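You operate a simulated robot arm through the tools that you are given. There is no shell and no other tool. Be economical: measure what you need, move in short steps, check, and stop when the job is done.

You run a simulated robot arm. Do the job below in one go: nothing can be reset, and whatever is moved stays where it is left.

Task
Put one of the banded cylinders from the far granite on the far bench. Put the pallet plate on top of the carton on the right granite. Press the go key two times. Put two of the memory sticks from the desk top on the front granite. Fetch the silver plate from the front granite and set it on the top of the grey bench. Fetch the casting from the front granite and set it on the rear granite. Pull the upper bench drawer open. Any order will do.

The check looks at the end state, three seconds after you hand in, the way a careful person would. Anything else that was tipped, shoved, dropped, spilled or broken makes it a failure.

Robot
A 7-joint arm with a two-finger parallel gripper on a trunk, on a base that drives. Base frame: it is fixed to the floor where the robot stands at the start and does not move with it; the origin is under the middle of the robot, x ahead of it, y to its left, z up; the surface under the hand at the start is at about z = 0.71. Lengths are in m, angles in rad, forces in N, time in s.
With the tool pointing down near the work surface it reaches from about 0.12 to 0.64 m from the robot's upright axis, wherever it stands. Its first joint turns from -2.496 to 2.496 rad. Places, roughly: banded cylinder [0.5, 0, 0.75]; carton (30x22x9 cm) [-2.4, 0, 0.8]; casting [-3.5, 3.25, 0.75]; far bench [3.1, 2.1, 0.8]; front granite [-2.5, 3.5, 0.7]; go key [-4.3, -0.7, 1]; memory stick [-3.5, 1.75, 1.25]; pallet plate (21x16x6 cm) [-2.8, 0.1, 0.7]; rear granite [0.9, 3.5, 0.7]; silver plate [-3.5, 3, 0.75]; top of the grey bench [-5.7, 3, 0.8]; upper bench drawer [-5.5, 2.3, 0.7]. Payload 3 kg.
The tool frame sits at the grasp point between the pads (the TCP): z along the fingers, y along the line on which they close. The tips reach 0.03 m beyond it. Largest opening 0.094 m; finger width 0.028, thickness 0.01; the body of the gripper, 0.05 by 0.096 m, starts 0.055 m behind the TCP.
Orientation is that of the tool frame in the base frame, as a unit quaternion [x, y, z, w]. With the fingers straight down and closing along the base's y, the tool's x points along the base's -x, its y along +y and its z along -z.

Tools
- The arm moves only by the tool nudge_tool. Its argument "increments" is one flat list of numbers, 7 for each row, row after row: the opening, from 0 (shut) to 1 (fully open), then the shift along the tool's x, y, z in m, then the turn, a rotation vector about the tool's x, y, z in rad. In form: [jaw, tx, ty, tz, rx, ry, rz, jaw, tx, ty, tz, rx, ry, rz, ...]. A call has 1 to 12 rows; each row shifts and turns the commanded pose from where the row before left it, along the tool's axes as they then stand. Rows are played at 5 a second. More than 0.05 m and 0.15 rad between two rows, or a gripper value outside its range, and nothing of the call is played. A pose out of reach is approached as far as the arm can. The call stops where the force on the tool passes 40 N (or 10 N more than at its start, if that is more) or the arm is blocked; 0.2 s more then pass. Each finger travels about 0.045 m/s and halts on what it meets, pressing with about 37 N; the grip force reading is that of the motor and also rises with nothing between the fingers. The clock runs only during rows and for 0.2 s after the last one: add rows that do not move to give the fingers time. It gives the time, the measured TCP pose, the force on the tool (base axes), the opening and the grip force at its end, in the units of the frame above (readings bear some noise), with the torque about the TCP (base axes, N m) and any sound that the robot's microphone picked up, and new pictures: "pictures" is both (left out), scene, wrist or none.
- Cameras (640 x 400 px; columns grow to the right, rows downward): "scene" is now at [0.0401, 0.1374, 1.8507]; the picture's right is [-0.23, -0.97, 0.00], its down [-0.87, 0.20, -0.45] and it looks along [0.44, -0.10, -0.89] (base axes); focal length 281 px, centre (320, 200). "wrist" rides on the gripper at [0.076, 0.014, -0.102] in the tool frame; the picture's right is [-0.18, 0.98, 0.00], its down [-0.75, -0.14, -0.64] and it looks along [-0.63, -0.12, 0.77] (tool axes); focal length 243 px, centre (320, 200). There is no depth. A picture from a camera that has moved, and an enlarged one, comes with that camera's place and axes in the base frame and with its lens. The place of the scene camera against the robot may be out by one fixed shift of up to 0.025 m in any direction.
- lift_body(by): slides the trunk up (or, below 0, down) by that many m; the arm and the scene camera ride with it, the base frame stays. It gives what a move gives, with no picture.
- base_move(legs): drives the robot by 1 to 6 legs, each [ahead, left, turn to the left] in m, m and rad, along the robot's own axes; the way and the turn of a leg run together, so that a leg with both is an arc; at most 1.5 m and 3.142 rad a leg. The arm and the cameras ride along, it lands a little off, and it stops where it bumps. It gives what a move gives, and a new picture of the scene camera.
- pan_tilt(pan, tilt): turns the head with the scene camera to pan (to the left, within 2.496 rad either way) and tilt (down, from -0.506 to 1.204), counted from straight ahead of the robot. It gives what a move gives, and a new picture of the scene camera.
- close_up(camera, box): a new picture of the part [left, top, right, bottom] of that camera's present view, enlarged. No time passes.
- finish_job(): hands the job in; it is judged then, once.

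Go step by step. Nothing tells you exact positions but the pictures and the camera data: compare them with the known pose of the tool, close in by small moves and look again before you grip or let go. The budget is 207 turns and 260 pictures, counting those below and the enlarged ones. Unless the task says otherwise, let go and move clear before handing in.

The tools are called after ">>>" by a JSON object that holds its "api" and its "payload". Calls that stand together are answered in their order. nudge_tool: Moves the arm, as the interface text tells. Its arguments: {"type":"object","properties":{"increments":{"type":"array"},"pictures":{"type":"string","enum":["both","scene","wrist","none"]}},"required":["increments"]} The other tools are called the same way: lift_body (by) slides the trunk up or down; base_move (legs) drives the base; pan_tilt (pan, tilt) turns the head that bears the scene camera; close_up (camera, box) takes an enlarged picture of a part of a camera's view; finish_job () hands the job in.

At the start:

```text
time: 0.0
ee_pos: [0.6559, -0.0182, 0.9717]
ee_rot: [-0.001, 1.0, 0.0, -0.001]
force: [-0.3, -0.1, 0.9]
ft_torque: [0.02, 0.01, 0.01]
opening: 0.0936
finger_force: 0.0
trunk travel left (down, up): [-0.3, 0.09]
robot x, y, heading: [0.0028, -0.0034, 0.002]
head pan, tilt: [-0.232, 1.1]
```

scene: 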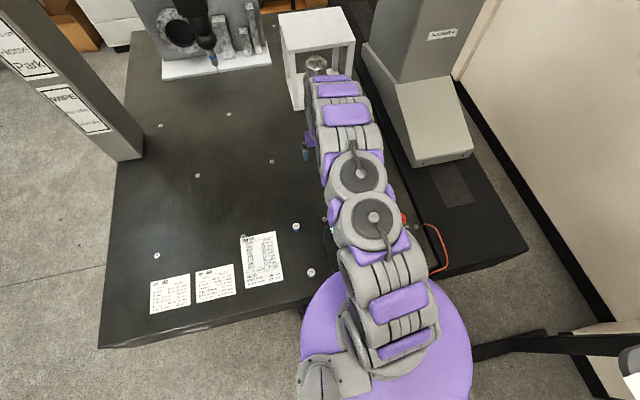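
wrist: 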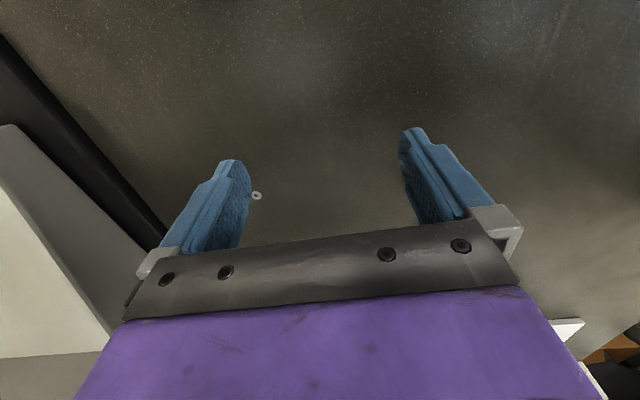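

The arm stands over a black granite table with small items near the papers; I take a closer look to find the banded cylinders.

>>> {"api": "close_up", "payload": {"camera": "scene", "box": [220, 40, 480, 300]}}

>>> {"api": "pan_tilt", "payload": {"pan": 0.9, "tilt": 0.35}}

```text
1.54 times, centred on (350, 170) of scene
camera zoom: at [0.0401, 0.1374, 1.8507], right [-0.23, -0.97, 0.0], down [-0.87, 0.2, -0.45], along [0.44, -0.1, -0.89], focal length 433 px, centre (274, 246)
```

zoom: 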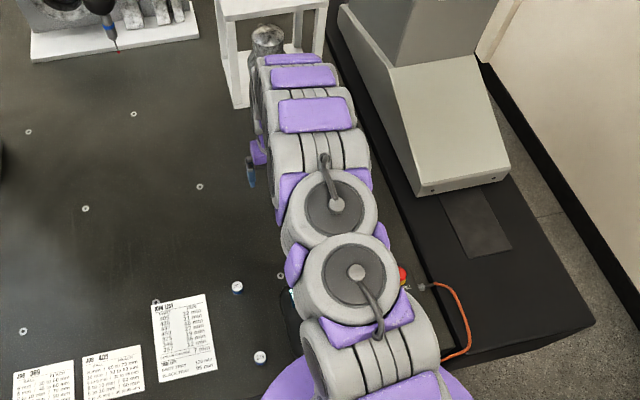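

```text
time: 1.4
ee_pos: [0.6541, -0.0171, 0.9718]
ee_rot: [0.0, 1.0, 0.001, 0.001]
force: [0.6, -0.3, 0.5]
ft_torque: [0.01, 0.04, 0.0]
opening: 0.0939
finger_force: 0.0
trunk travel left (down, up): [-0.3, 0.09]
robot x, y, heading: [0.0002, 0.0008, -0.001]
head pan, tilt: [0.901, 0.351]
camera scene: at [0.0368, 0.225, 1.912], right [0.78, -0.62, 0.0], down [-0.22, -0.27, -0.94], along [0.58, 0.74, -0.35], focal length 281 px, centre (320, 200)
```

scene: 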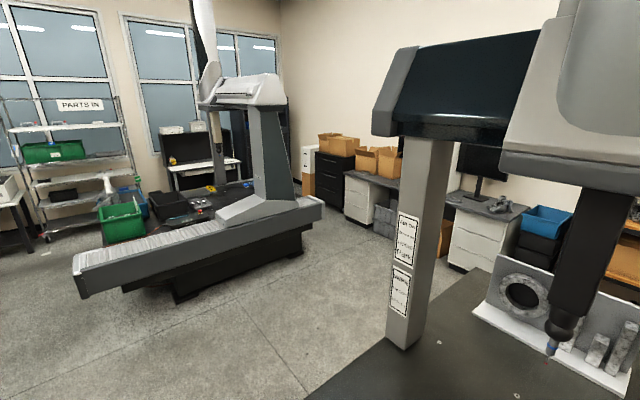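

Cylinders seem to be the small white/blue things near (0.49, 0.14) and (0.29, 0.12). I look around the room to plan the routes.

>>> {"api": "pan_tilt", "payload": {"pan": 0.2, "tilt": 0.3}}

>>> {"api": "pan_tilt", "payload": {"pan": 1.9, "tilt": 0.3}}

>>> {"api": "pan_tilt", "payload": {"pan": 2.49, "tilt": 0.3}}

>>> {"api": "pan_tilt", "payload": {"pan": -2.45, "tilt": 0.3}}

```text
time: 2.4
ee_pos: [0.6518, -0.018, 0.9727]
ee_rot: [-0.001, 1.0, 0.0, 0.0]
force: [-0.5, -0.2, -0.5]
ft_torque: [0.0, 0.0, -0.01]
opening: 0.094
finger_force: 0.0
trunk travel left (down, up): [-0.3, 0.09]
robot x, y, heading: [-0.001, -0.0017, -0.002]
head pan, tilt: [0.201, 0.3]
camera scene: at [0.0704, 0.1707, 1.9167], right [0.2, -0.98, 0.0], down [-0.29, -0.06, -0.95], along [0.94, 0.19, -0.3], focal length 281 px, centre (320, 200)
```

scene: 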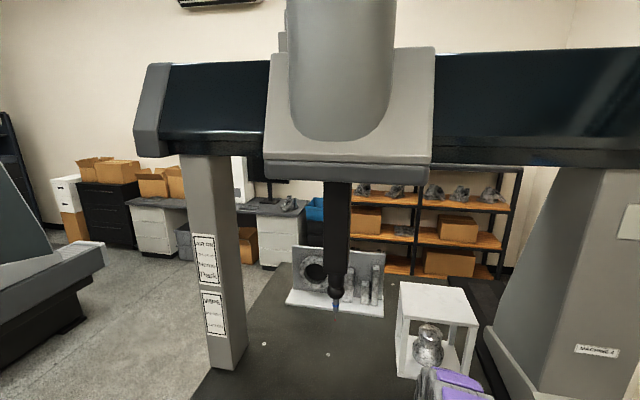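

```text
time: 4.2
ee_pos: [0.6538, -0.0183, 0.9722]
ee_rot: [0.0, 1.0, 0.0, 0.001]
force: [0.5, 0.8, -0.6]
ft_torque: [-0.03, -0.02, 0.0]
opening: 0.0941
finger_force: 0.0
trunk travel left (down, up): [-0.3, 0.09]
robot x, y, heading: [-0.0001, -0.0013, -0.002]
head pan, tilt: [1.901, 0.3]
camera scene: at [-0.0514, 0.2404, 1.9171], right [0.95, 0.32, 0.0], down [0.09, -0.28, -0.96], along [-0.31, 0.9, -0.3], focal length 281 px, centre (320, 200)
```

scene: 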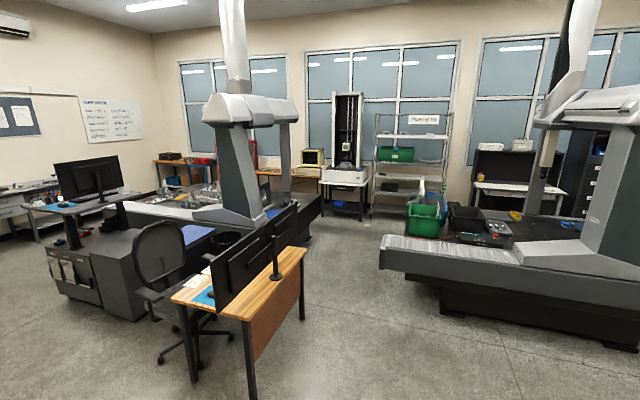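

```text
time: 5.1
ee_pos: [0.6537, -0.019, 0.9721]
ee_rot: [0.0, 1.0, 0.0, 0.001]
force: [0.5, 0.4, 0.3]
ft_torque: [0.0, 0.01, -0.04]
opening: 0.0939
finger_force: 0.0
trunk travel left (down, up): [-0.3, 0.09]
robot x, y, heading: [0.0005, -0.0006, 0.004]
head pan, tilt: [2.491, 0.3]
camera scene: at [-0.0955, 0.2087, 1.9172], right [0.61, 0.8, 0.0], down [0.23, -0.18, -0.96], along [-0.76, 0.58, -0.29], focal length 281 px, centre (320, 200)
```

scene: 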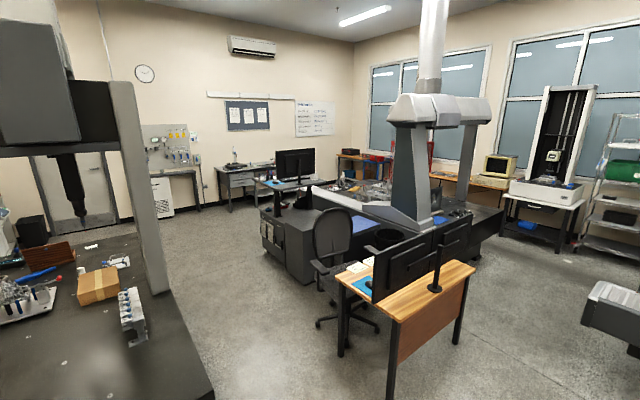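

```text
time: 9.0
ee_pos: [0.6523, -0.0171, 0.9725]
ee_rot: [-0.001, 1.0, -0.001, 0.001]
force: [0.0, 0.0, -0.2]
ft_torque: [0.02, -0.02, 0.02]
opening: 0.0939
finger_force: 0.1
trunk travel left (down, up): [-0.3, 0.09]
robot x, y, heading: [0.0022, 0.0011, 0.002]
head pan, tilt: [-2.45, 0.3]
camera scene: at [-0.0932, 0.0923, 1.9173], right [-0.64, 0.77, 0.0], down [0.22, 0.19, -0.96], along [-0.74, -0.61, -0.29], focal length 281 px, centre (320, 200)
```

scene: 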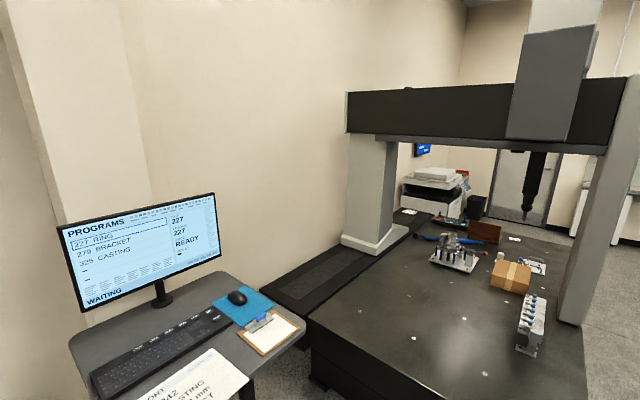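

I pull the arm back and left to look at the cylinders with both cameras.

>>> {"api": "nudge_tool", "payload": {"increments": [1, 0.05, 0.02, 0, 0, 0, 0, 1, 0.05, 0.02, 0, 0, 0, 0, 1, 0.05, 0.02, 0, 0, 0, 0, 1, 0.05, 0.02, 0, 0, 0, 0, 1, 0.05, 0.02, 0, 0, 0, 0, 1, 0.05, 0.02, 0, 0, 0, 0], "pictures": "wrist"}}

>>> {"api": "pan_tilt", "payload": {"pan": -0.1, "tilt": 1.1}}

```text
refused: row 1 steps farther than a row can; nothing moved
```

```text
time: 11.2
ee_pos: [0.6521, -0.0177, 0.9716]
ee_rot: [0.0, 1.0, 0.0, 0.001]
force: [0.3, -0.2, -0.3]
ft_torque: [-0.01, -0.03, 0.0]
opening: 0.0939
finger_force: 0.1
trunk travel left (down, up): [-0.3, 0.09]
robot x, y, heading: [-0.0006, -0.0025, 0.0]
head pan, tilt: [-0.099, 1.1]
camera scene: at [0.0415, 0.1456, 1.8507], right [-0.1, -0.99, 0.0], down [-0.89, 0.09, -0.45], along [0.45, -0.05, -0.89], focal length 281 px, centre (320, 200)
```

scene: 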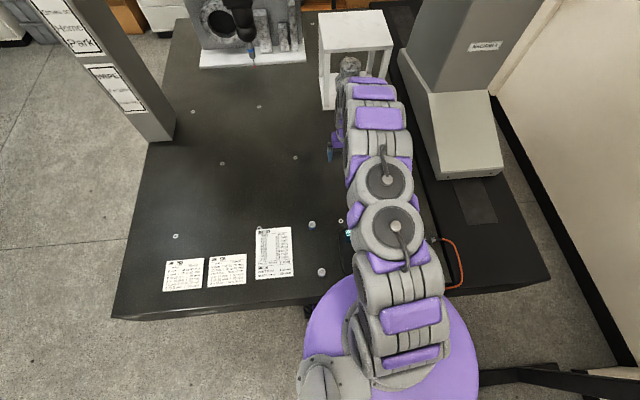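

>>> {"api": "nudge_tool", "payload": {"increments": [1, 0.045, 0.02, 0, 0, 0, 0, 1, 0.045, 0.02, 0, 0, 0, 0, 1, 0.045, 0.02, 0, 0, 0, 0, 1, 0.045, 0.02, 0, 0, 0, 0, 1, 0.045, 0.02, 0, 0, 0, 0, 1, 0.045, 0.02, 0, 0, 0, 0]}}

```text
time: 12.6
ee_pos: [0.3837, 0.105, 0.9701]
ee_rot: [0.0, 1.0, -0.001, 0.002]
force: [-0.8, -0.3, -0.2]
ft_torque: [-0.02, -0.03, 0.0]
opening: 0.0942
finger_force: 0.1
trunk travel left (down, up): [-0.3, 0.09]
robot x, y, heading: [-0.0002, -0.001, 0.001]
head pan, tilt: [-0.099, 1.1]
camera scene: at [0.0382, 0.1495, 1.8505], right [-0.1, -0.99, 0.0], down [-0.89, 0.09, -0.45], along [0.45, -0.05, -0.89], focal length 281 px, centre (320, 200)
camera wrist: at [0.307, 0.1179, 1.0723], right [0.18, 0.98, 0.0], down [0.75, -0.14, 0.65], along [0.63, -0.12, -0.76], focal length 243 px, centre (320, 200)
```

scene: 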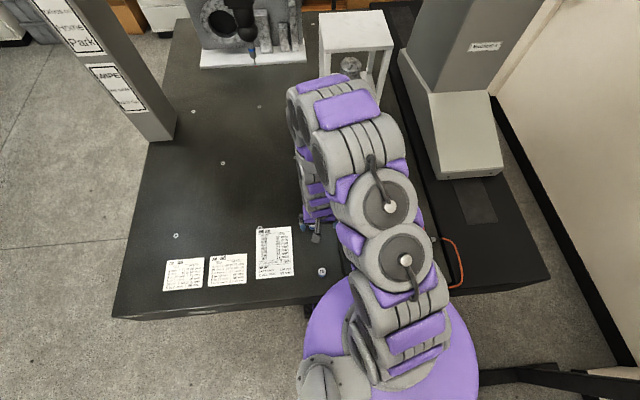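
wrist: 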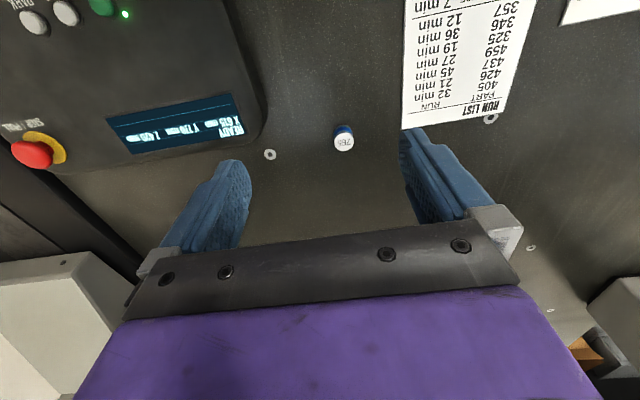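

>>> {"api": "close_up", "payload": {"camera": "wrist", "box": [260, 80, 420, 180]}}

>>> {"api": "close_up", "payload": {"camera": "scene", "box": [240, 210, 400, 310]}}

```text
4.00 times, centred on (340, 130) of wrist
camera zoom: at [0.307, 0.1179, 1.0723], right [0.18, 0.98, 0.0], down [0.75, -0.14, 0.65], along [0.63, -0.12, -0.76], focal length 970 px, centre (240, 480)
```

zoom: 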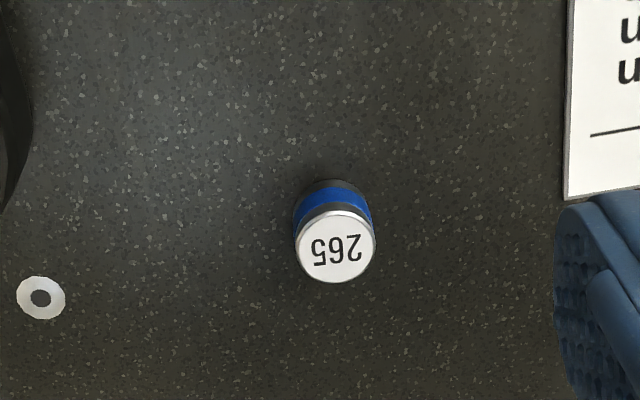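

```text
4.00 times, centred on (320, 260) of scene
camera zoom: at [0.0382, 0.1495, 1.8505], right [-0.1, -0.99, 0.0], down [-0.89, 0.09, -0.45], along [0.45, -0.05, -0.89], focal length 1126 px, centre (320, -40)
```

zoom: 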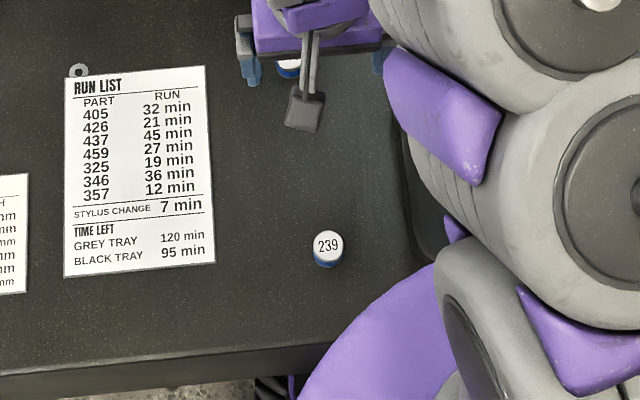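

The cylinder 265 with blue band is at about (0.471, 0.123). I move over it and part way down, then check.

>>> {"api": "nudge_tool", "payload": {"increments": [1, -0.045, 0.009, 0, 0, 0, 0, 1, -0.042, 0.009, 0, 0, 0, 0, 1, 0, 0, 0.045, 0, 0, 0, 1, 0, 0, 0.045, 0, 0, 0], "pictures": "wrist"}}

```text
time: 13.6
ee_pos: [0.4691, 0.1206, 0.8812]
ee_rot: [0.0, 1.0, -0.001, 0.0]
force: [-0.7, -0.3, 0.0]
ft_torque: [0.01, -0.01, 0.02]
opening: 0.0939
finger_force: 0.1
trunk travel left (down, up): [-0.3, 0.09]
robot x, y, heading: [0.0045, 0.0004, 0.0]
head pan, tilt: [-0.099, 1.1]
camera wrist: at [0.392, 0.1339, 0.9825], right [0.18, 0.98, 0.0], down [0.75, -0.14, 0.64], along [0.63, -0.12, -0.77], focal length 243 px, centre (320, 200)
```

wrist: 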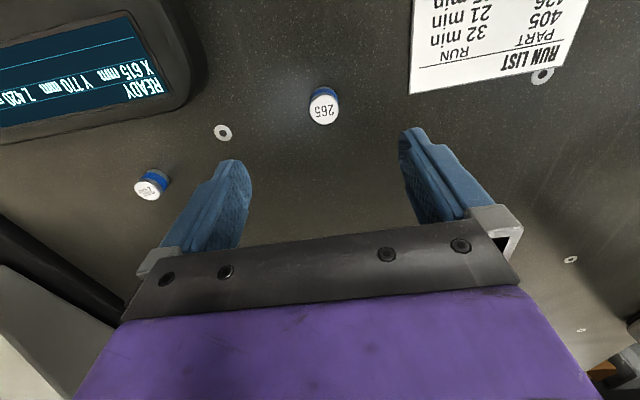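

>>> {"api": "nudge_tool", "payload": {"increments": [1, -0.003, 0.001, 0.045, 0, 0, 0, 1, 0, 0, 0.045, 0, 0, 0, 1, 0, 0, 0.035, 0, 0, 0, 1, 0, 0, 0.008, 0, 0, 0, 1, 0, 0, 0, 0, 0, 0], "pictures": "wrist"}}

```text
time: 14.8
ee_pos: [0.4715, 0.1207, 0.7483]
ee_rot: [0.0, 1.0, 0.0, 0.0]
force: [-0.2, -0.1, 0.6]
ft_torque: [-0.03, 0.0, 0.01]
opening: 0.0938
finger_force: 0.0
trunk travel left (down, up): [-0.3, 0.09]
robot x, y, heading: [0.0007, -0.0022, 0.003]
head pan, tilt: [-0.099, 1.1]
camera wrist: at [0.3953, 0.1341, 0.8497], right [0.18, 0.98, 0.0], down [0.75, -0.14, 0.64], along [0.63, -0.12, -0.77], focal length 243 px, centre (320, 200)
```

wrist: 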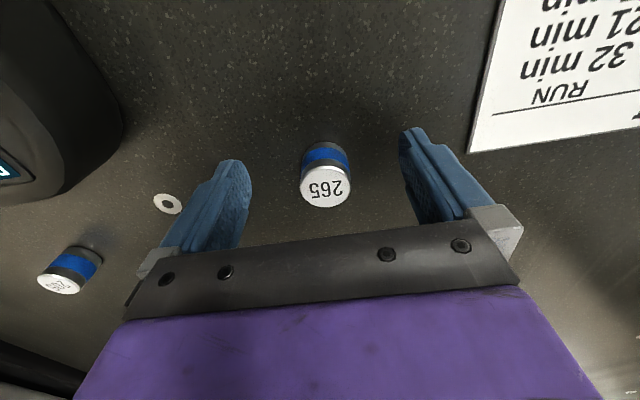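

>>> {"api": "nudge_tool", "payload": {"increments": [0, 0, 0.001, 0.002, 0, 0, 0, 0, 0, 0, 0, 0, 0, 0, 0, 0, 0, 0, 0, 0, 0, 0, 0, 0, 0, 0, 0, 0, 0, 0, 0, 0, 0, 0, 0, 0, 0, 0, 0, 0, 0, 0, 0, 0, 0, -0.04, 0, 0, 0, 0, 0, 0, -0.045, 0, 0, 0, 0, 0, 0, -0.045, 0, 0, 0], "pictures": "wrist"}}

```text
time: 16.8
ee_pos: [0.4712, 0.121, 0.8766]
ee_rot: [0.0, 1.0, -0.001, 0.001]
force: [0.3, 0.3, -1.2]
ft_torque: [0.01, 0.01, -0.01]
opening: 0.0287
finger_force: 37.0
trunk travel left (down, up): [-0.3, 0.09]
robot x, y, heading: [-0.0012, -0.0049, -0.0]
head pan, tilt: [-0.099, 1.1]
camera wrist: at [0.395, 0.1352, 0.9789], right [0.18, 0.98, 0.0], down [0.75, -0.14, 0.64], along [0.63, -0.12, -0.77], focal length 243 px, centre (320, 200)
```

wrist: 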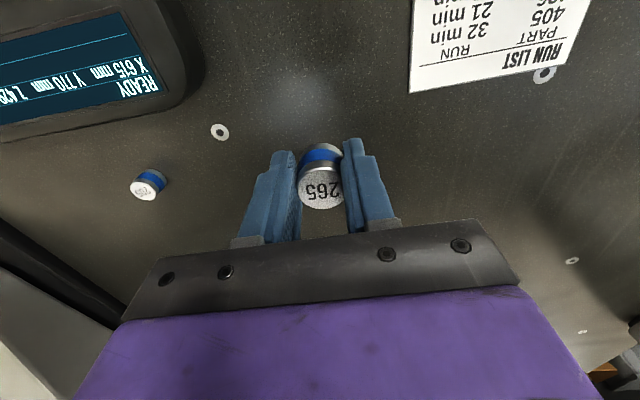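

The cylinder is held. I raise and tuck the arm, then back off, go sideways out of the table and toward the far bench.

>>> {"api": "nudge_tool", "payload": {"increments": [0, 0.03, -0.015, -0.035, 0, 0, 0, 0, 0.03, -0.015, -0.035, 0, 0, 0, 0, 0.03, -0.015, -0.03, 0, 0, 0, 0, 0.03, -0.015, -0.03, 0, 0, 0], "pictures": "none"}}

>>> {"api": "base_move", "payload": {"legs": [[-0.3, 0, 0], [0, 1.3, 0], [0.3, 0.4, 0]]}}

>>> {"api": "pan_tilt", "payload": {"pan": 0.1, "tilt": 0.4}}

```text
time: 17.8
ee_pos: [0.3521, 0.0635, 1.0101]
ee_rot: [-0.001, 1.0, 0.0, 0.0]
force: [-0.3, -0.3, -0.8]
ft_torque: [-0.02, -0.03, 0.03]
opening: 0.0289
finger_force: 36.7
trunk travel left (down, up): [-0.3, 0.09]
robot x, y, heading: [0.0011, 0.0027, 0.006]
head pan, tilt: [-0.099, 1.1]
```

```text
time: 28.5
ee_pos: [0.3905, 1.7289, 1.0092]
ee_rot: [0.019, 1.0, 0.005, 0.0]
force: [-0.4, -0.2, -2.2]
ft_torque: [-0.02, 0.03, -0.03]
opening: 0.029
finger_force: 36.9
trunk travel left (down, up): [-0.3, 0.09]
robot x, y, heading: [0.0356, 1.6873, -0.033]
head pan, tilt: [-0.099, 1.1]
camera scene: at [0.0806, 1.8137, 1.8521], right [-0.14, -0.99, -0.01], down [-0.88, 0.13, -0.45], along [0.45, -0.05, -0.89], focal length 281 px, centre (320, 200)
```

scene: 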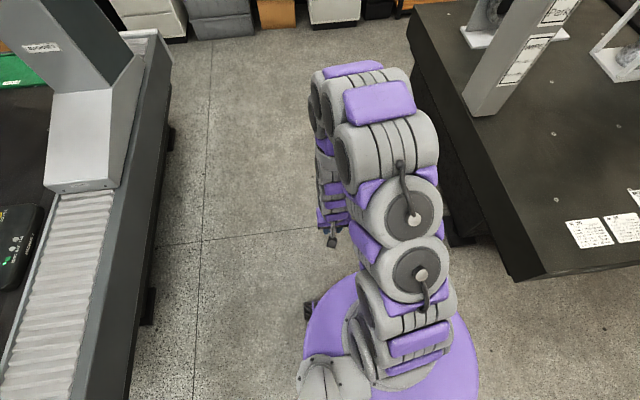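

```text
time: 29.6
ee_pos: [0.3898, 1.7428, 1.0092]
ee_rot: [0.018, 1.0, -0.001, 0.001]
force: [-0.9, 0.5, -0.8]
ft_torque: [0.01, -0.02, 0.03]
opening: 0.029
finger_force: 36.9
trunk travel left (down, up): [-0.3, 0.09]
robot x, y, heading: [0.0363, 1.6906, -0.04]
head pan, tilt: [0.099, 0.4]
camera scene: at [0.111, 1.8481, 1.9075], right [0.06, -1.0, 0.0], down [-0.39, -0.02, -0.92], along [0.92, 0.06, -0.39], focal length 281 px, centre (320, 200)
```

scene: 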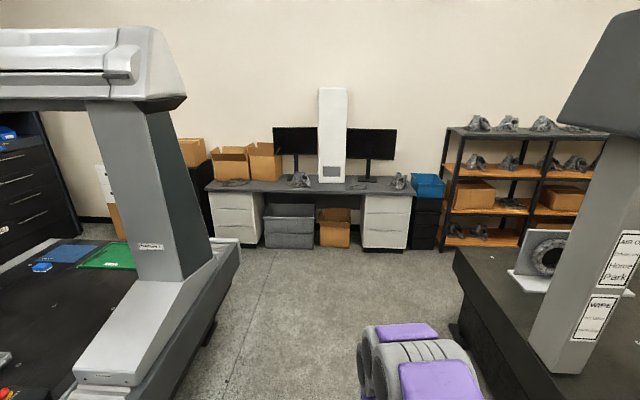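

The way to the bench (front edge near x≈2.85) is open. I drive up to it.

>>> {"api": "base_move", "payload": {"legs": [[0, 0, 0.04], [1.2, 0, 0], [1.1, 0, 0]]}}

>>> {"api": "pan_tilt", "payload": {"pan": 0.0, "tilt": 0.8}}

```text
time: 41.4
ee_pos: [2.6931, 1.7724, 1.0096]
ee_rot: [-0.003, 1.0, 0.0, 0.0]
force: [-0.2, 0.4, -1.2]
ft_torque: [-0.02, -0.02, -0.01]
opening: 0.029
finger_force: 36.7
trunk travel left (down, up): [-0.3, 0.09]
robot x, y, heading: [2.3425, 1.7054, 0.009]
head pan, tilt: [0.099, 0.4]
camera scene: at [2.4112, 1.8675, 1.9075], right [0.11, -0.99, 0.0], down [-0.39, -0.04, -0.92], along [0.91, 0.1, -0.39], focal length 281 px, centre (320, 200)
```

scene: 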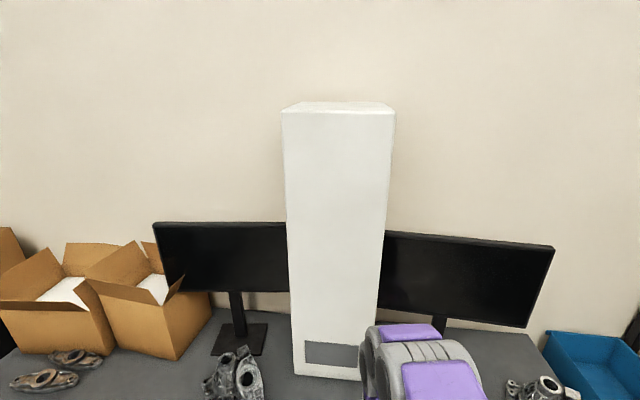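

```text
time: 42.2
ee_pos: [2.6924, 1.7721, 1.0089]
ee_rot: [-0.004, 1.0, 0.001, 0.0]
force: [-0.5, -0.1, -1.9]
ft_torque: [-0.01, 0.01, 0.03]
opening: 0.029
finger_force: 36.9
trunk travel left (down, up): [-0.3, 0.09]
robot x, y, heading: [2.342, 1.7078, 0.007]
head pan, tilt: [0.0, 0.799]
camera scene: at [2.3994, 1.8588, 1.8724], right [0.01, -1.0, 0.0], down [-0.72, -0.01, -0.7], along [0.7, 0.01, -0.72], focal length 281 px, centre (320, 200)
```

scene: 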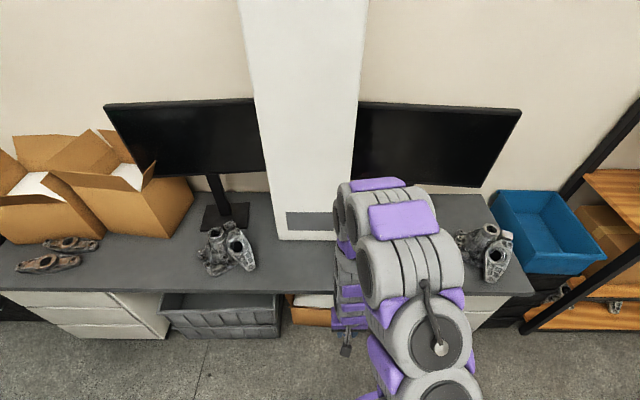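

Bench edge at x≈2.93; free spot near (3.07, 1.68). I drive 0.2 m closer and extend over the bench.

>>> {"api": "base_move", "payload": {"legs": [[0.19, 0, 0]]}}

>>> {"api": "nudge_tool", "payload": {"increments": [0, -0.045, -0.015, 0, 0, 0, 0, 0, -0.045, -0.015, 0, 0, 0, 0, 0, -0.045, -0.015, 0, 0, 0, 0, 0, -0.045, -0.015, 0, 0, 0, 0, 0, 0, 0, 0.03, 0, 0, 0]}}

```text
time: 43.8
ee_pos: [2.8885, 1.7737, 1.0093]
ee_rot: [-0.004, 1.0, -0.001, 0.0]
force: [0.1, 0.9, -1.5]
ft_torque: [0.02, 0.01, 0.0]
opening: 0.0294
finger_force: 36.9
trunk travel left (down, up): [-0.3, 0.09]
robot x, y, heading: [2.5344, 1.7082, 0.01]
head pan, tilt: [0.0, 0.799]
camera scene: at [2.5949, 1.8613, 1.8723], right [0.01, -1.0, 0.0], down [-0.72, -0.01, -0.69], along [0.69, 0.01, -0.72], focal length 281 px, centre (320, 200)
```

scene: 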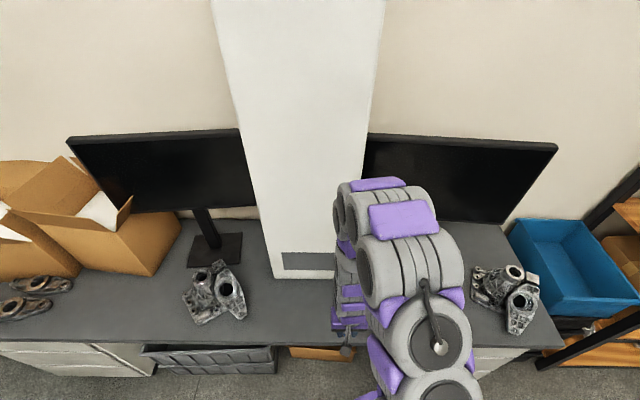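

```text
time: 45.0
ee_pos: [3.0684, 1.7157, 0.9806]
ee_rot: [-0.004, 1.0, 0.0, 0.002]
force: [-0.5, -0.7, -1.8]
ft_torque: [-0.02, -0.01, 0.0]
opening: 0.0291
finger_force: 37.1
trunk travel left (down, up): [-0.3, 0.09]
robot x, y, heading: [2.5375, 1.7083, 0.01]
head pan, tilt: [0.0, 0.799]
camera scene: at [2.5959, 1.8594, 1.8724], right [0.01, -1.0, 0.0], down [-0.72, -0.01, -0.69], along [0.69, 0.01, -0.72], focal length 281 px, centre (320, 200)
camera wrist: at [2.992, 1.7273, 1.0823], right [0.17, 0.98, 0.0], down [0.75, -0.13, 0.64], along [0.63, -0.11, -0.77], focal length 243 px, centre (320, 200)
```

scene: 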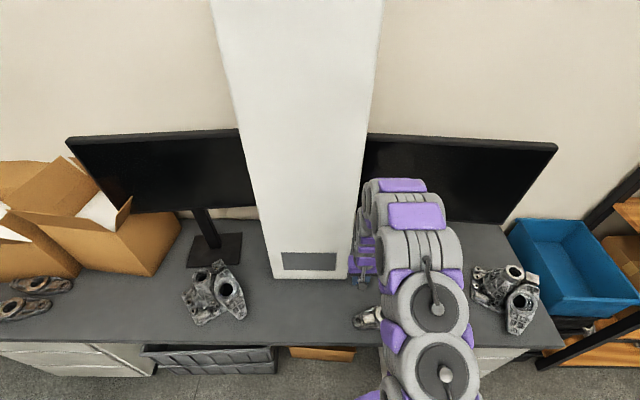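
wrist: 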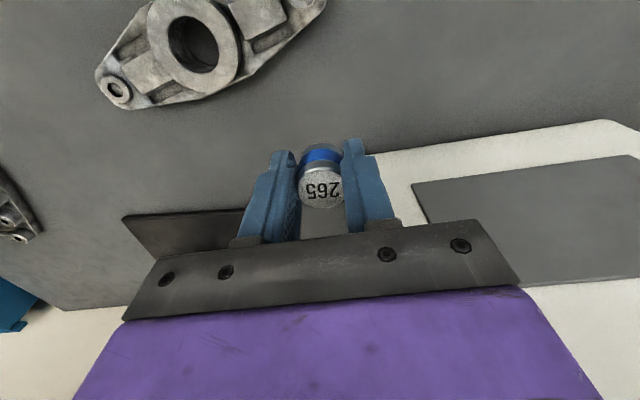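

A casting lies to the right of the target; I shift slightly left to (3.075, 1.765) and descend part-way, then look.

>>> {"api": "nudge_tool", "payload": {"increments": [0, -0.006, 0.048, 0, 0, 0, 0, 0, 0, 0, 0.04, 0, 0, 0, 0, 0, 0, 0.04, 0, 0, 0, 0, 0, 0, 0.03, 0, 0, 0], "pictures": "wrist"}}

```text
time: 46.0
ee_pos: [3.072, 1.7628, 0.8694]
ee_rot: [-0.004, 1.0, 0.001, 0.001]
force: [0.4, 0.2, -1.8]
ft_torque: [0.0, 0.0, -0.01]
opening: 0.0289
finger_force: 37.5
trunk travel left (down, up): [-0.3, 0.09]
robot x, y, heading: [2.538, 1.7049, 0.01]
head pan, tilt: [0.0, 0.799]
camera wrist: at [2.9954, 1.7743, 0.9712], right [0.18, 0.98, 0.0], down [0.75, -0.14, 0.64], along [0.63, -0.11, -0.77], focal length 243 px, centre (320, 200)
```

wrist: 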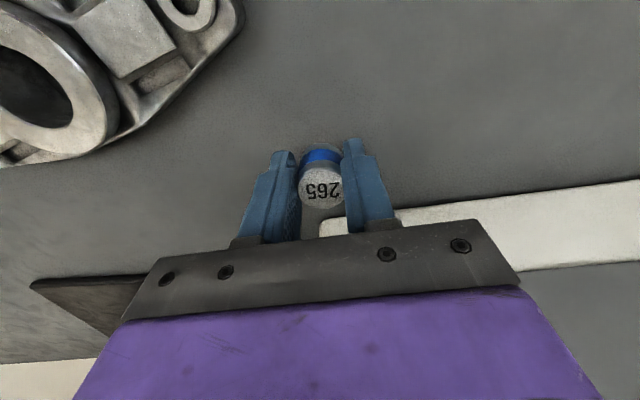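

>>> {"api": "nudge_tool", "payload": {"increments": [0, 0, 0, 0.015, 0, 0, 0, 0, 0, 0, 0.005, 0, 0, 0, 0, 0, 0, 0.005, 0, 0, 0, 0, 0, 0, 0.004, 0, 0, 0, 0, 0, 0, 0, 0, 0, 0], "pictures": "wrist"}}

```text
time: 46.3
ee_pos: [3.0695, 1.7631, 0.8658]
ee_rot: [-0.004, 1.0, 0.0, 0.0]
force: [-11.7, -2.5, 17.1]
ft_torque: [-0.47, 0.54, -0.22]
opening: 0.0288
finger_force: 37.5
trunk travel left (down, up): [-0.3, 0.09]
robot x, y, heading: [2.5363, 1.7104, 0.008]
head pan, tilt: [0.0, 0.799]
stopped in row 1: the force on the tool passed its limit at 57 N (the readings are from after the stop); the commanded pose is now the measured one
camera wrist: at [2.993, 1.7761, 0.968], right [0.18, 0.98, 0.0], down [0.75, -0.13, 0.64], along [0.63, -0.11, -0.77], focal length 243 px, centre (320, 200)
```

wrist: 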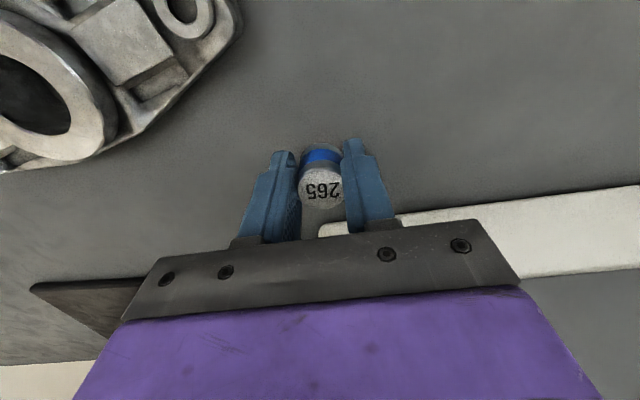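

>>> {"api": "close_up", "payload": {"camera": "scene", "box": [320, 220, 440, 320]}}

>>> {"api": "close_up", "payload": {"camera": "wrist", "box": [220, 110, 420, 250]}}

```text
4.00 times, centred on (380, 270) of scene
camera zoom: at [2.5931, 1.8611, 1.8727], right [0.01, -1.0, 0.0], down [-0.72, -0.01, -0.7], along [0.7, 0.01, -0.72], focal length 1126 px, centre (80, -80)
```

zoom: 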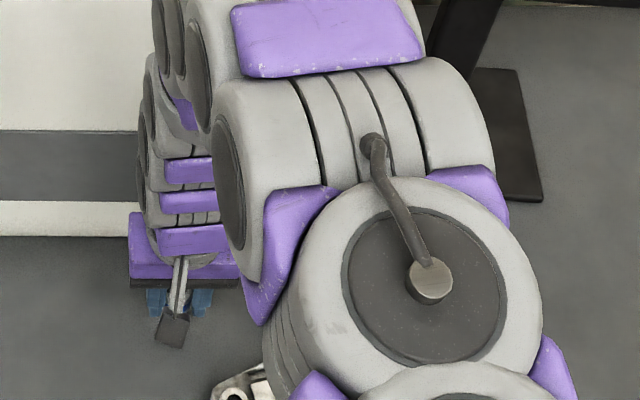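

```text
2.86 times, centred on (320, 180) of wrist
camera zoom: at [2.993, 1.7761, 0.968], right [0.18, 0.98, 0.0], down [0.75, -0.13, 0.64], along [0.63, -0.11, -0.77], focal length 693 px, centre (320, 257)
```

zoom: 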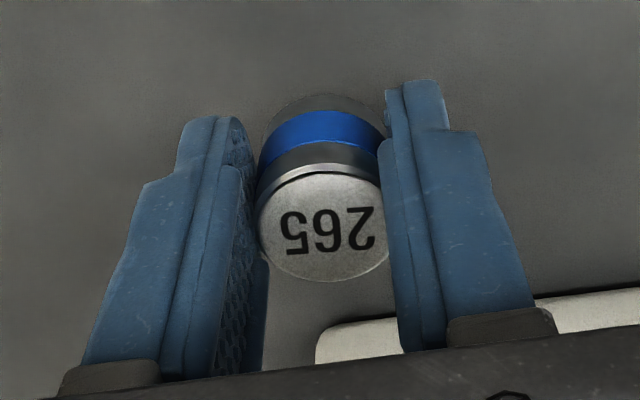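

Contact with the bench is felt at the cylinder's underside. I release slightly and check.

>>> {"api": "nudge_tool", "payload": {"increments": [0.4, 0, 0, 0, 0, 0, 0, 0.4, 0, 0, 0, 0, 0, 0, 0.7, 0, 0, 0, 0, 0, 0, 0.7, 0, 0, 0, 0, 0, 0], "pictures": "wrist"}}

```text
time: 47.3
ee_pos: [3.0719, 1.7646, 0.8662]
ee_rot: [-0.004, 1.0, -0.001, 0.002]
force: [1.1, 13.0, 13.8]
ft_torque: [-0.05, 0.16, -0.13]
opening: 0.059
finger_force: 0.1
trunk travel left (down, up): [-0.3, 0.09]
robot x, y, heading: [2.5359, 1.7055, 0.015]
head pan, tilt: [0.0, 0.799]
camera wrist: at [2.9949, 1.7771, 0.9677], right [0.18, 0.98, 0.0], down [0.75, -0.13, 0.65], along [0.64, -0.11, -0.76], focal length 243 px, centre (320, 200)
```

wrist: 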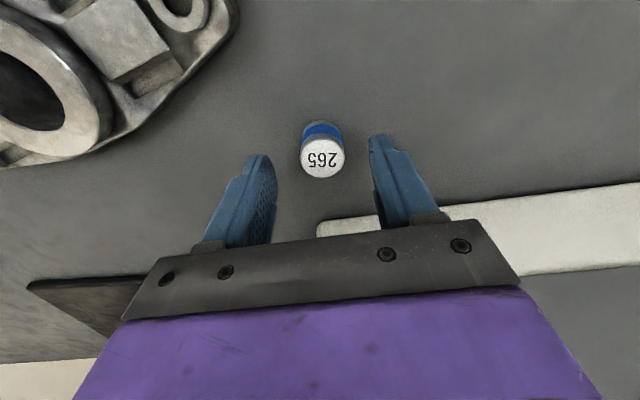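

The cylinder dropped a bit but stands upright; the −y fingertip was touching the casting. I raise straight up and check.

>>> {"api": "nudge_tool", "payload": {"increments": [0.63, 0, 0.003, -0.01, 0, 0, 0, 0.63, 0, 0, -0.03, 0, 0, 0, 0.63, 0, 0, -0.045, 0, 0, 0, 0.63, 0, 0, -0.045, 0, 0, 0, 0.63, 0, 0, -0.045, 0, 0, 0], "pictures": "wrist"}}

```text
time: 48.5
ee_pos: [3.0703, 1.7678, 1.0394]
ee_rot: [-0.005, 1.0, -0.001, 0.001]
force: [-0.3, -1.0, 0.2]
ft_torque: [-0.02, -0.01, 0.02]
opening: 0.0593
finger_force: 0.1
trunk travel left (down, up): [-0.3, 0.09]
robot x, y, heading: [2.5408, 1.7021, 0.009]
head pan, tilt: [0.0, 0.799]
camera wrist: at [2.9929, 1.7795, 1.1415], right [0.18, 0.98, 0.0], down [0.75, -0.13, 0.65], along [0.64, -0.11, -0.76], focal length 243 px, centre (320, 200)
```

wrist: 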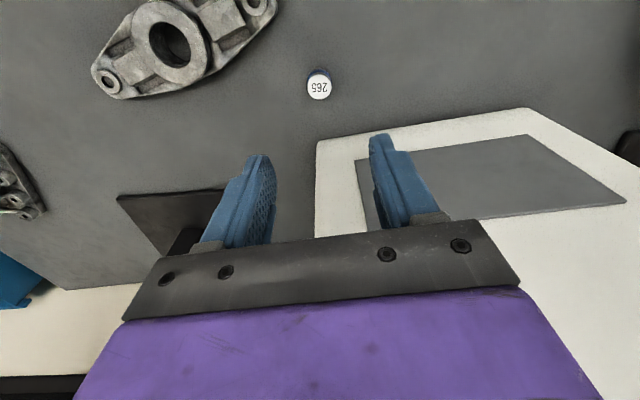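

The cylinder stands on the far bench. I tuck the arm and drive back toward the right granite.

>>> {"api": "nudge_tool", "payload": {"increments": [0.63, 0.048, 0, 0, 0, 0, 0, 0.63, 0.048, 0, 0, 0, 0, 0, 0.63, 0.048, 0, 0, 0, 0, 0, 0.63, 0.048, 0, 0, 0, 0, 0, 1, 0.048, 0, 0, 0, 0, 0], "pictures": "none"}}

>>> {"api": "base_move", "payload": {"legs": [[-1.4, 0, 0], [-1.3, 0, 0], [-0.3, -0.7, 0], [0, 0, -1.57]]}}

>>> {"api": "pan_tilt", "payload": {"pan": -1.2, "tilt": 0.4}}

```text
time: 49.7
ee_pos: [2.8788, 1.7734, 1.0308]
ee_rot: [-0.004, 1.0, -0.001, 0.0]
force: [-0.4, -0.2, -0.5]
ft_torque: [0.02, -0.02, -0.02]
opening: 0.0937
finger_force: 0.2
out of reach, approached as far as the arm can: row 5
trunk travel left (down, up): [-0.3, 0.09]
robot x, y, heading: [2.539, 1.7058, 0.013]
head pan, tilt: [0.0, 0.799]
```

```text
time: 70.3
ee_pos: [-0.361, 0.6598, 1.0319]
ee_rot: [0.698, 0.716, -0.001, 0.0]
force: [0.1, -0.1, 0.0]
ft_torque: [-0.04, 0.0, -0.03]
opening: 0.0941
finger_force: 0.2
trunk travel left (down, up): [-0.3, 0.09]
robot x, y, heading: [-0.4311, 1.0, -1.543]
head pan, tilt: [0.0, 0.799]
camera scene: at [-0.2875, 0.9597, 1.8725], right [-1.0, -0.03, 0.0], down [-0.02, 0.72, -0.7], along [0.02, -0.7, -0.72], focal length 281 px, centre (320, 200)
```

scene: 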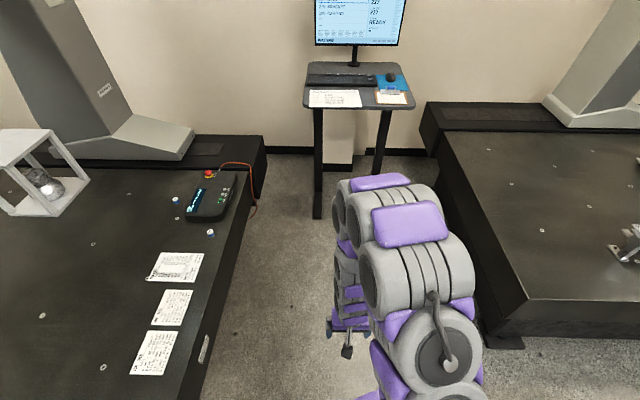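

```text
time: 71.7
ee_pos: [-0.361, 0.6612, 1.0317]
ee_rot: [0.698, 0.716, -0.001, 0.0]
force: [-0.3, 0.1, -0.6]
ft_torque: [-0.02, 0.0, -0.01]
opening: 0.0941
finger_force: 0.1
trunk travel left (down, up): [-0.3, 0.09]
robot x, y, heading: [-0.4341, 0.9956, -1.55]
head pan, tilt: [-1.201, 0.4]
camera scene: at [-0.3738, 1.0045, 1.9077], right [-0.39, 0.92, 0.0], down [0.36, 0.15, -0.92], along [-0.85, -0.36, -0.39], focal length 281 px, centre (320, 200)
```

scene: 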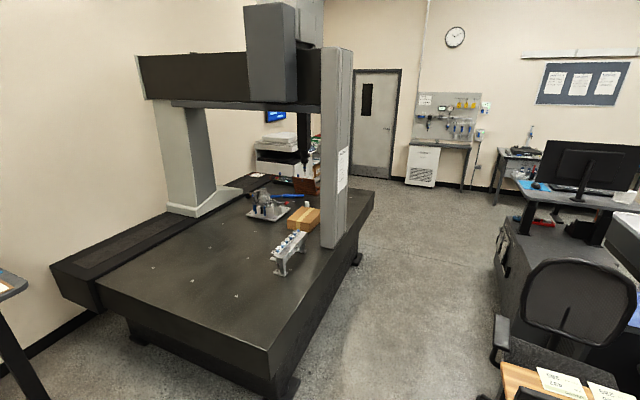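

I slide along the right granite's +y side to x≈-2.75.

>>> {"api": "base_move", "payload": {"legs": [[0, -1.2, 0], [0, -1.1, 0]]}}

>>> {"api": "pan_tilt", "payload": {"pan": 0.4, "tilt": 0.8}}

```text
time: 83.0
ee_pos: [-2.6431, 0.5791, 1.0307]
ee_rot: [0.683, 0.73, -0.003, -0.001]
force: [0.5, -0.1, -0.4]
ft_torque: [-0.01, 0.04, 0.0]
opening: 0.0939
finger_force: 0.1
trunk travel left (down, up): [-0.3, 0.09]
robot x, y, heading: [-2.7302, 0.9107, -1.507]
head pan, tilt: [-1.201, 0.4]
camera scene: at [-2.6631, 0.9214, 1.9073], right [-0.42, 0.91, 0.0], down [0.35, 0.17, -0.92], along [-0.84, -0.39, -0.38], focal length 281 px, centre (320, 200)
```

scene: 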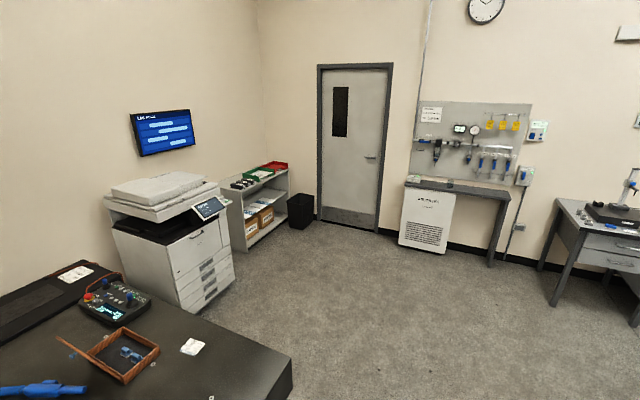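

```text
time: 84.7
ee_pos: [-2.6467, 0.58, 1.0333]
ee_rot: [0.683, 0.73, -0.001, 0.001]
force: [0.0, -0.2, -0.4]
ft_torque: [-0.04, 0.03, 0.04]
opening: 0.0944
finger_force: 0.0
trunk travel left (down, up): [-0.3, 0.09]
robot x, y, heading: [-2.7331, 0.9147, -1.506]
head pan, tilt: [0.4, 0.799]
camera scene: at [-2.5515, 0.8879, 1.8722], right [-0.89, -0.45, 0.0], down [-0.32, 0.64, -0.7], along [0.31, -0.62, -0.72], focal length 281 px, centre (320, 200)
```

scene: 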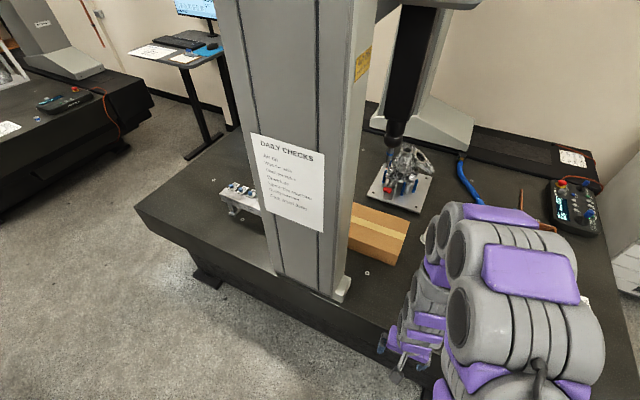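

>>> {"api": "pan_tilt", "payload": {"pan": -0.35, "tilt": 0.95}}

>>> {"api": "nudge_tool", "payload": {"increments": [1, -0.02, 0, 0.0, 0, 0, 0], "pictures": "wrist"}}

```text
time: 85.8
ee_pos: [-2.6476, 0.5799, 1.0324]
ee_rot: [0.684, 0.73, -0.001, 0.002]
force: [-0.3, -0.3, 0.2]
ft_torque: [0.0, -0.01, 0.05]
opening: 0.094
finger_force: 0.1
trunk travel left (down, up): [-0.3, 0.09]
robot x, y, heading: [-2.7325, 0.9119, -1.509]
head pan, tilt: [-0.351, 0.949]
camera scene: at [-2.6109, 0.8901, 1.861], right [-0.96, 0.28, 0.0], down [0.23, 0.78, -0.58], along [-0.16, -0.56, -0.81], focal length 281 px, centre (320, 200)
```

scene: 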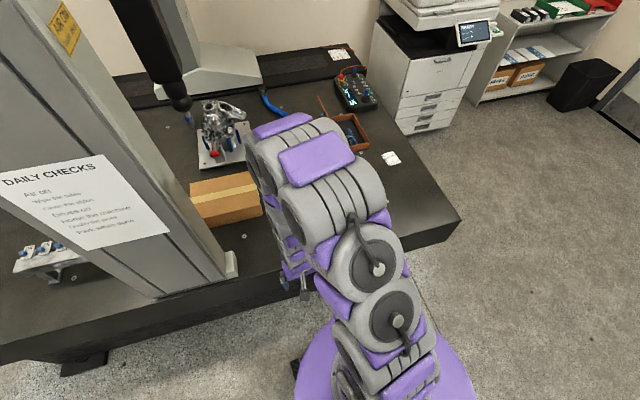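

```text
time: 86.2
ee_pos: [-2.6472, 0.5591, 1.0321]
ee_rot: [0.684, 0.729, -0.001, 0.001]
force: [0.3, -0.5, -0.6]
ft_torque: [-0.02, -0.01, 0.02]
opening: 0.0941
finger_force: 0.0
trunk travel left (down, up): [-0.3, 0.09]
robot x, y, heading: [-2.7365, 0.9141, -1.505]
head pan, tilt: [-0.351, 0.949]
camera wrist: at [-2.6375, 0.6349, 1.1336], right [0.99, -0.12, 0.0], down [-0.09, -0.76, 0.64], along [-0.08, -0.64, -0.76], focal length 243 px, centre (320, 200)
```

wrist: 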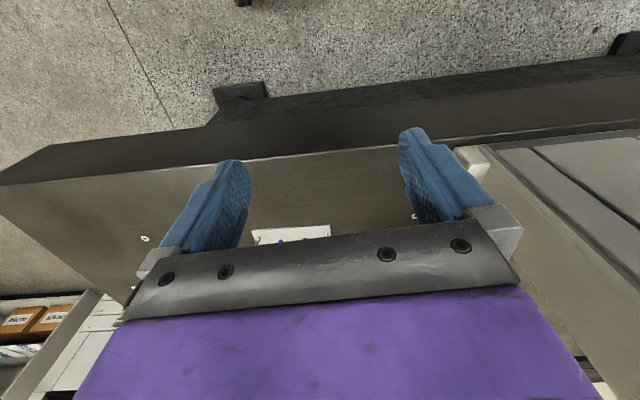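

The pallet plate shows behind the gripper, near (-2.76, 0.2). I move closer to the table and extend to see it.

>>> {"api": "base_move", "payload": {"legs": [[0.16, 0, -0.06]]}}

>>> {"api": "nudge_tool", "payload": {"increments": [1, -0.02, 0, 0.0, 0, 0, 0], "pictures": "wrist"}}

```text
time: 87.6
ee_pos: [-2.6616, 0.3937, 1.0321]
ee_rot: [0.705, 0.71, -0.002, 0.0]
force: [0.0, 1.0, 0.6]
ft_torque: [0.01, 0.01, 0.01]
opening: 0.0941
finger_force: 0.1
trunk travel left (down, up): [-0.3, 0.09]
robot x, y, heading: [-2.7293, 0.7495, -1.561]
head pan, tilt: [-0.351, 0.949]
camera scene: at [-2.6058, 0.7213, 1.8608], right [-0.94, 0.34, 0.0], down [0.27, 0.77, -0.58], along [-0.2, -0.55, -0.81], focal length 281 px, centre (320, 200)
```

scene: 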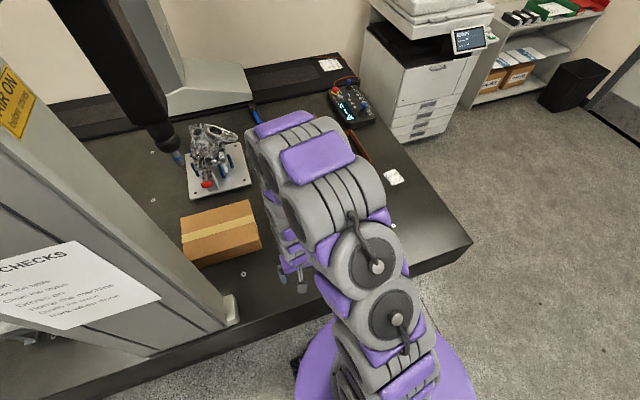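

```text
time: 88.0
ee_pos: [-2.6618, 0.376, 1.0313]
ee_rot: [0.704, 0.71, -0.001, 0.002]
force: [0.5, -0.1, 0.0]
ft_torque: [0.0, 0.04, 0.0]
opening: 0.0939
finger_force: 0.2
trunk travel left (down, up): [-0.3, 0.09]
robot x, y, heading: [-2.7303, 0.7528, -1.564]
head pan, tilt: [-0.351, 0.949]
camera wrist: at [-2.6481, 0.4506, 1.1333], right [0.98, -0.18, 0.0], down [-0.14, -0.75, 0.65], along [-0.11, -0.63, -0.76], focal length 243 px, centre (320, 200)
```

wrist: 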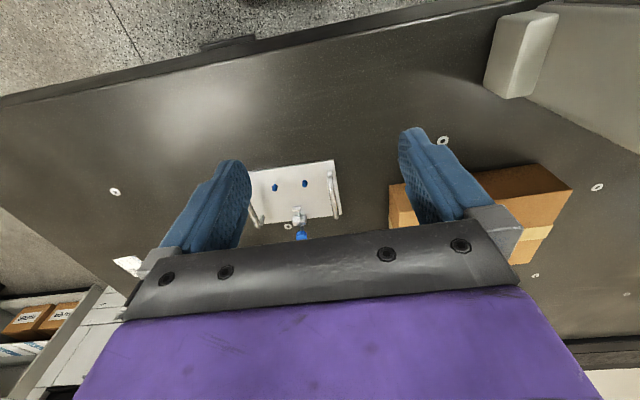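

>>> {"api": "nudge_tool", "payload": {"increments": [1, -0.045, 0, 0.0, 0, 0, 0, 1, -0.045, 0, 0, 0, 0, 0, 1, 0, -0.045, 0, 0, 0, 0, 1, 0, -0.045, 0, 0, 0, 0], "pictures": "wrist"}}

```text
time: 89.0
ee_pos: [-2.755, 0.2849, 1.0334]
ee_rot: [0.705, 0.71, 0.0, 0.002]
force: [0.5, 0.1, 0.0]
ft_torque: [0.01, -0.02, -0.01]
opening: 0.0943
finger_force: 0.1
trunk travel left (down, up): [-0.3, 0.09]
robot x, y, heading: [-2.7263, 0.7529, -1.559]
head pan, tilt: [-0.351, 0.949]
camera wrist: at [-2.7422, 0.3611, 1.1344], right [0.98, -0.18, 0.0], down [-0.14, -0.75, 0.64], along [-0.11, -0.64, -0.76], focal length 243 px, centre (320, 200)
```

wrist: 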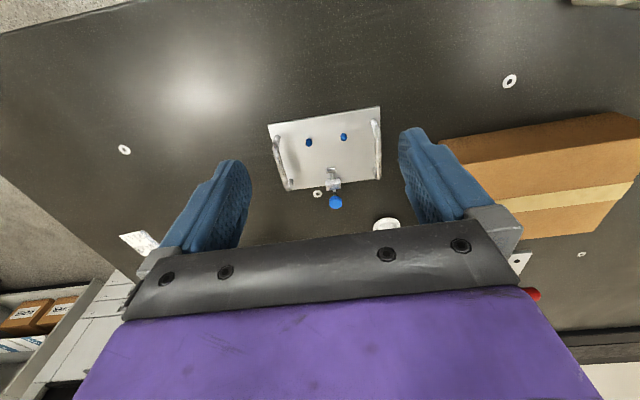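

>>> {"api": "close_up", "payload": {"camera": "wrist", "box": [240, 90, 420, 220]}}

```text
3.08 times, centred on (330, 155) of wrist
camera zoom: at [-2.7422, 0.3611, 1.1344], right [0.98, -0.18, 0.0], down [-0.14, -0.75, 0.64], along [-0.11, -0.64, -0.76], focal length 746 px, centre (289, 338)
```

zoom: 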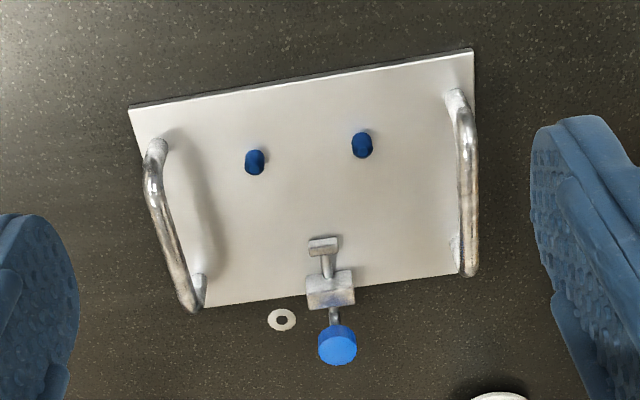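

The pallet plate has two vertical blue pins around (-2.796, 0.160) and (-2.733, 0.159); squeezing both pins from outside would hold it near its centre. I go above and check.

>>> {"api": "nudge_tool", "payload": {"increments": [1, -0.045, -0.003, 0, 0, 0, 0.02, 1, -0.04, -0.003, 0.02, 0, 0, 0, 1, -0.04, -0.003, 0.03, 0, 0, 0, 1, 0, 0, 0.045, 0, 0, 0, 1, 0, 0, 0.045, 0, 0, 0, 1, 0, 0, 0.04, 0, 0, 0], "pictures": "wrist"}}

```text
time: 90.4
ee_pos: [-2.7621, 0.1598, 0.853]
ee_rot: [0.711, 0.703, -0.002, 0.002]
force: [-0.7, 0.2, -0.4]
ft_torque: [-0.04, 0.03, -0.02]
opening: 0.0941
finger_force: 0.0
trunk travel left (down, up): [-0.3, 0.09]
robot x, y, heading: [-2.7261, 0.751, -1.563]
head pan, tilt: [-0.351, 0.949]
camera wrist: at [-2.7477, 0.2348, 0.9541], right [0.98, -0.2, 0.0], down [-0.15, -0.75, 0.65], along [-0.13, -0.63, -0.76], focal length 243 px, centre (320, 200)
```

wrist: 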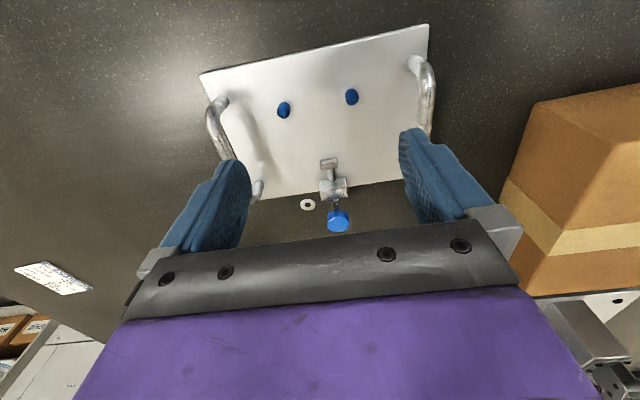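

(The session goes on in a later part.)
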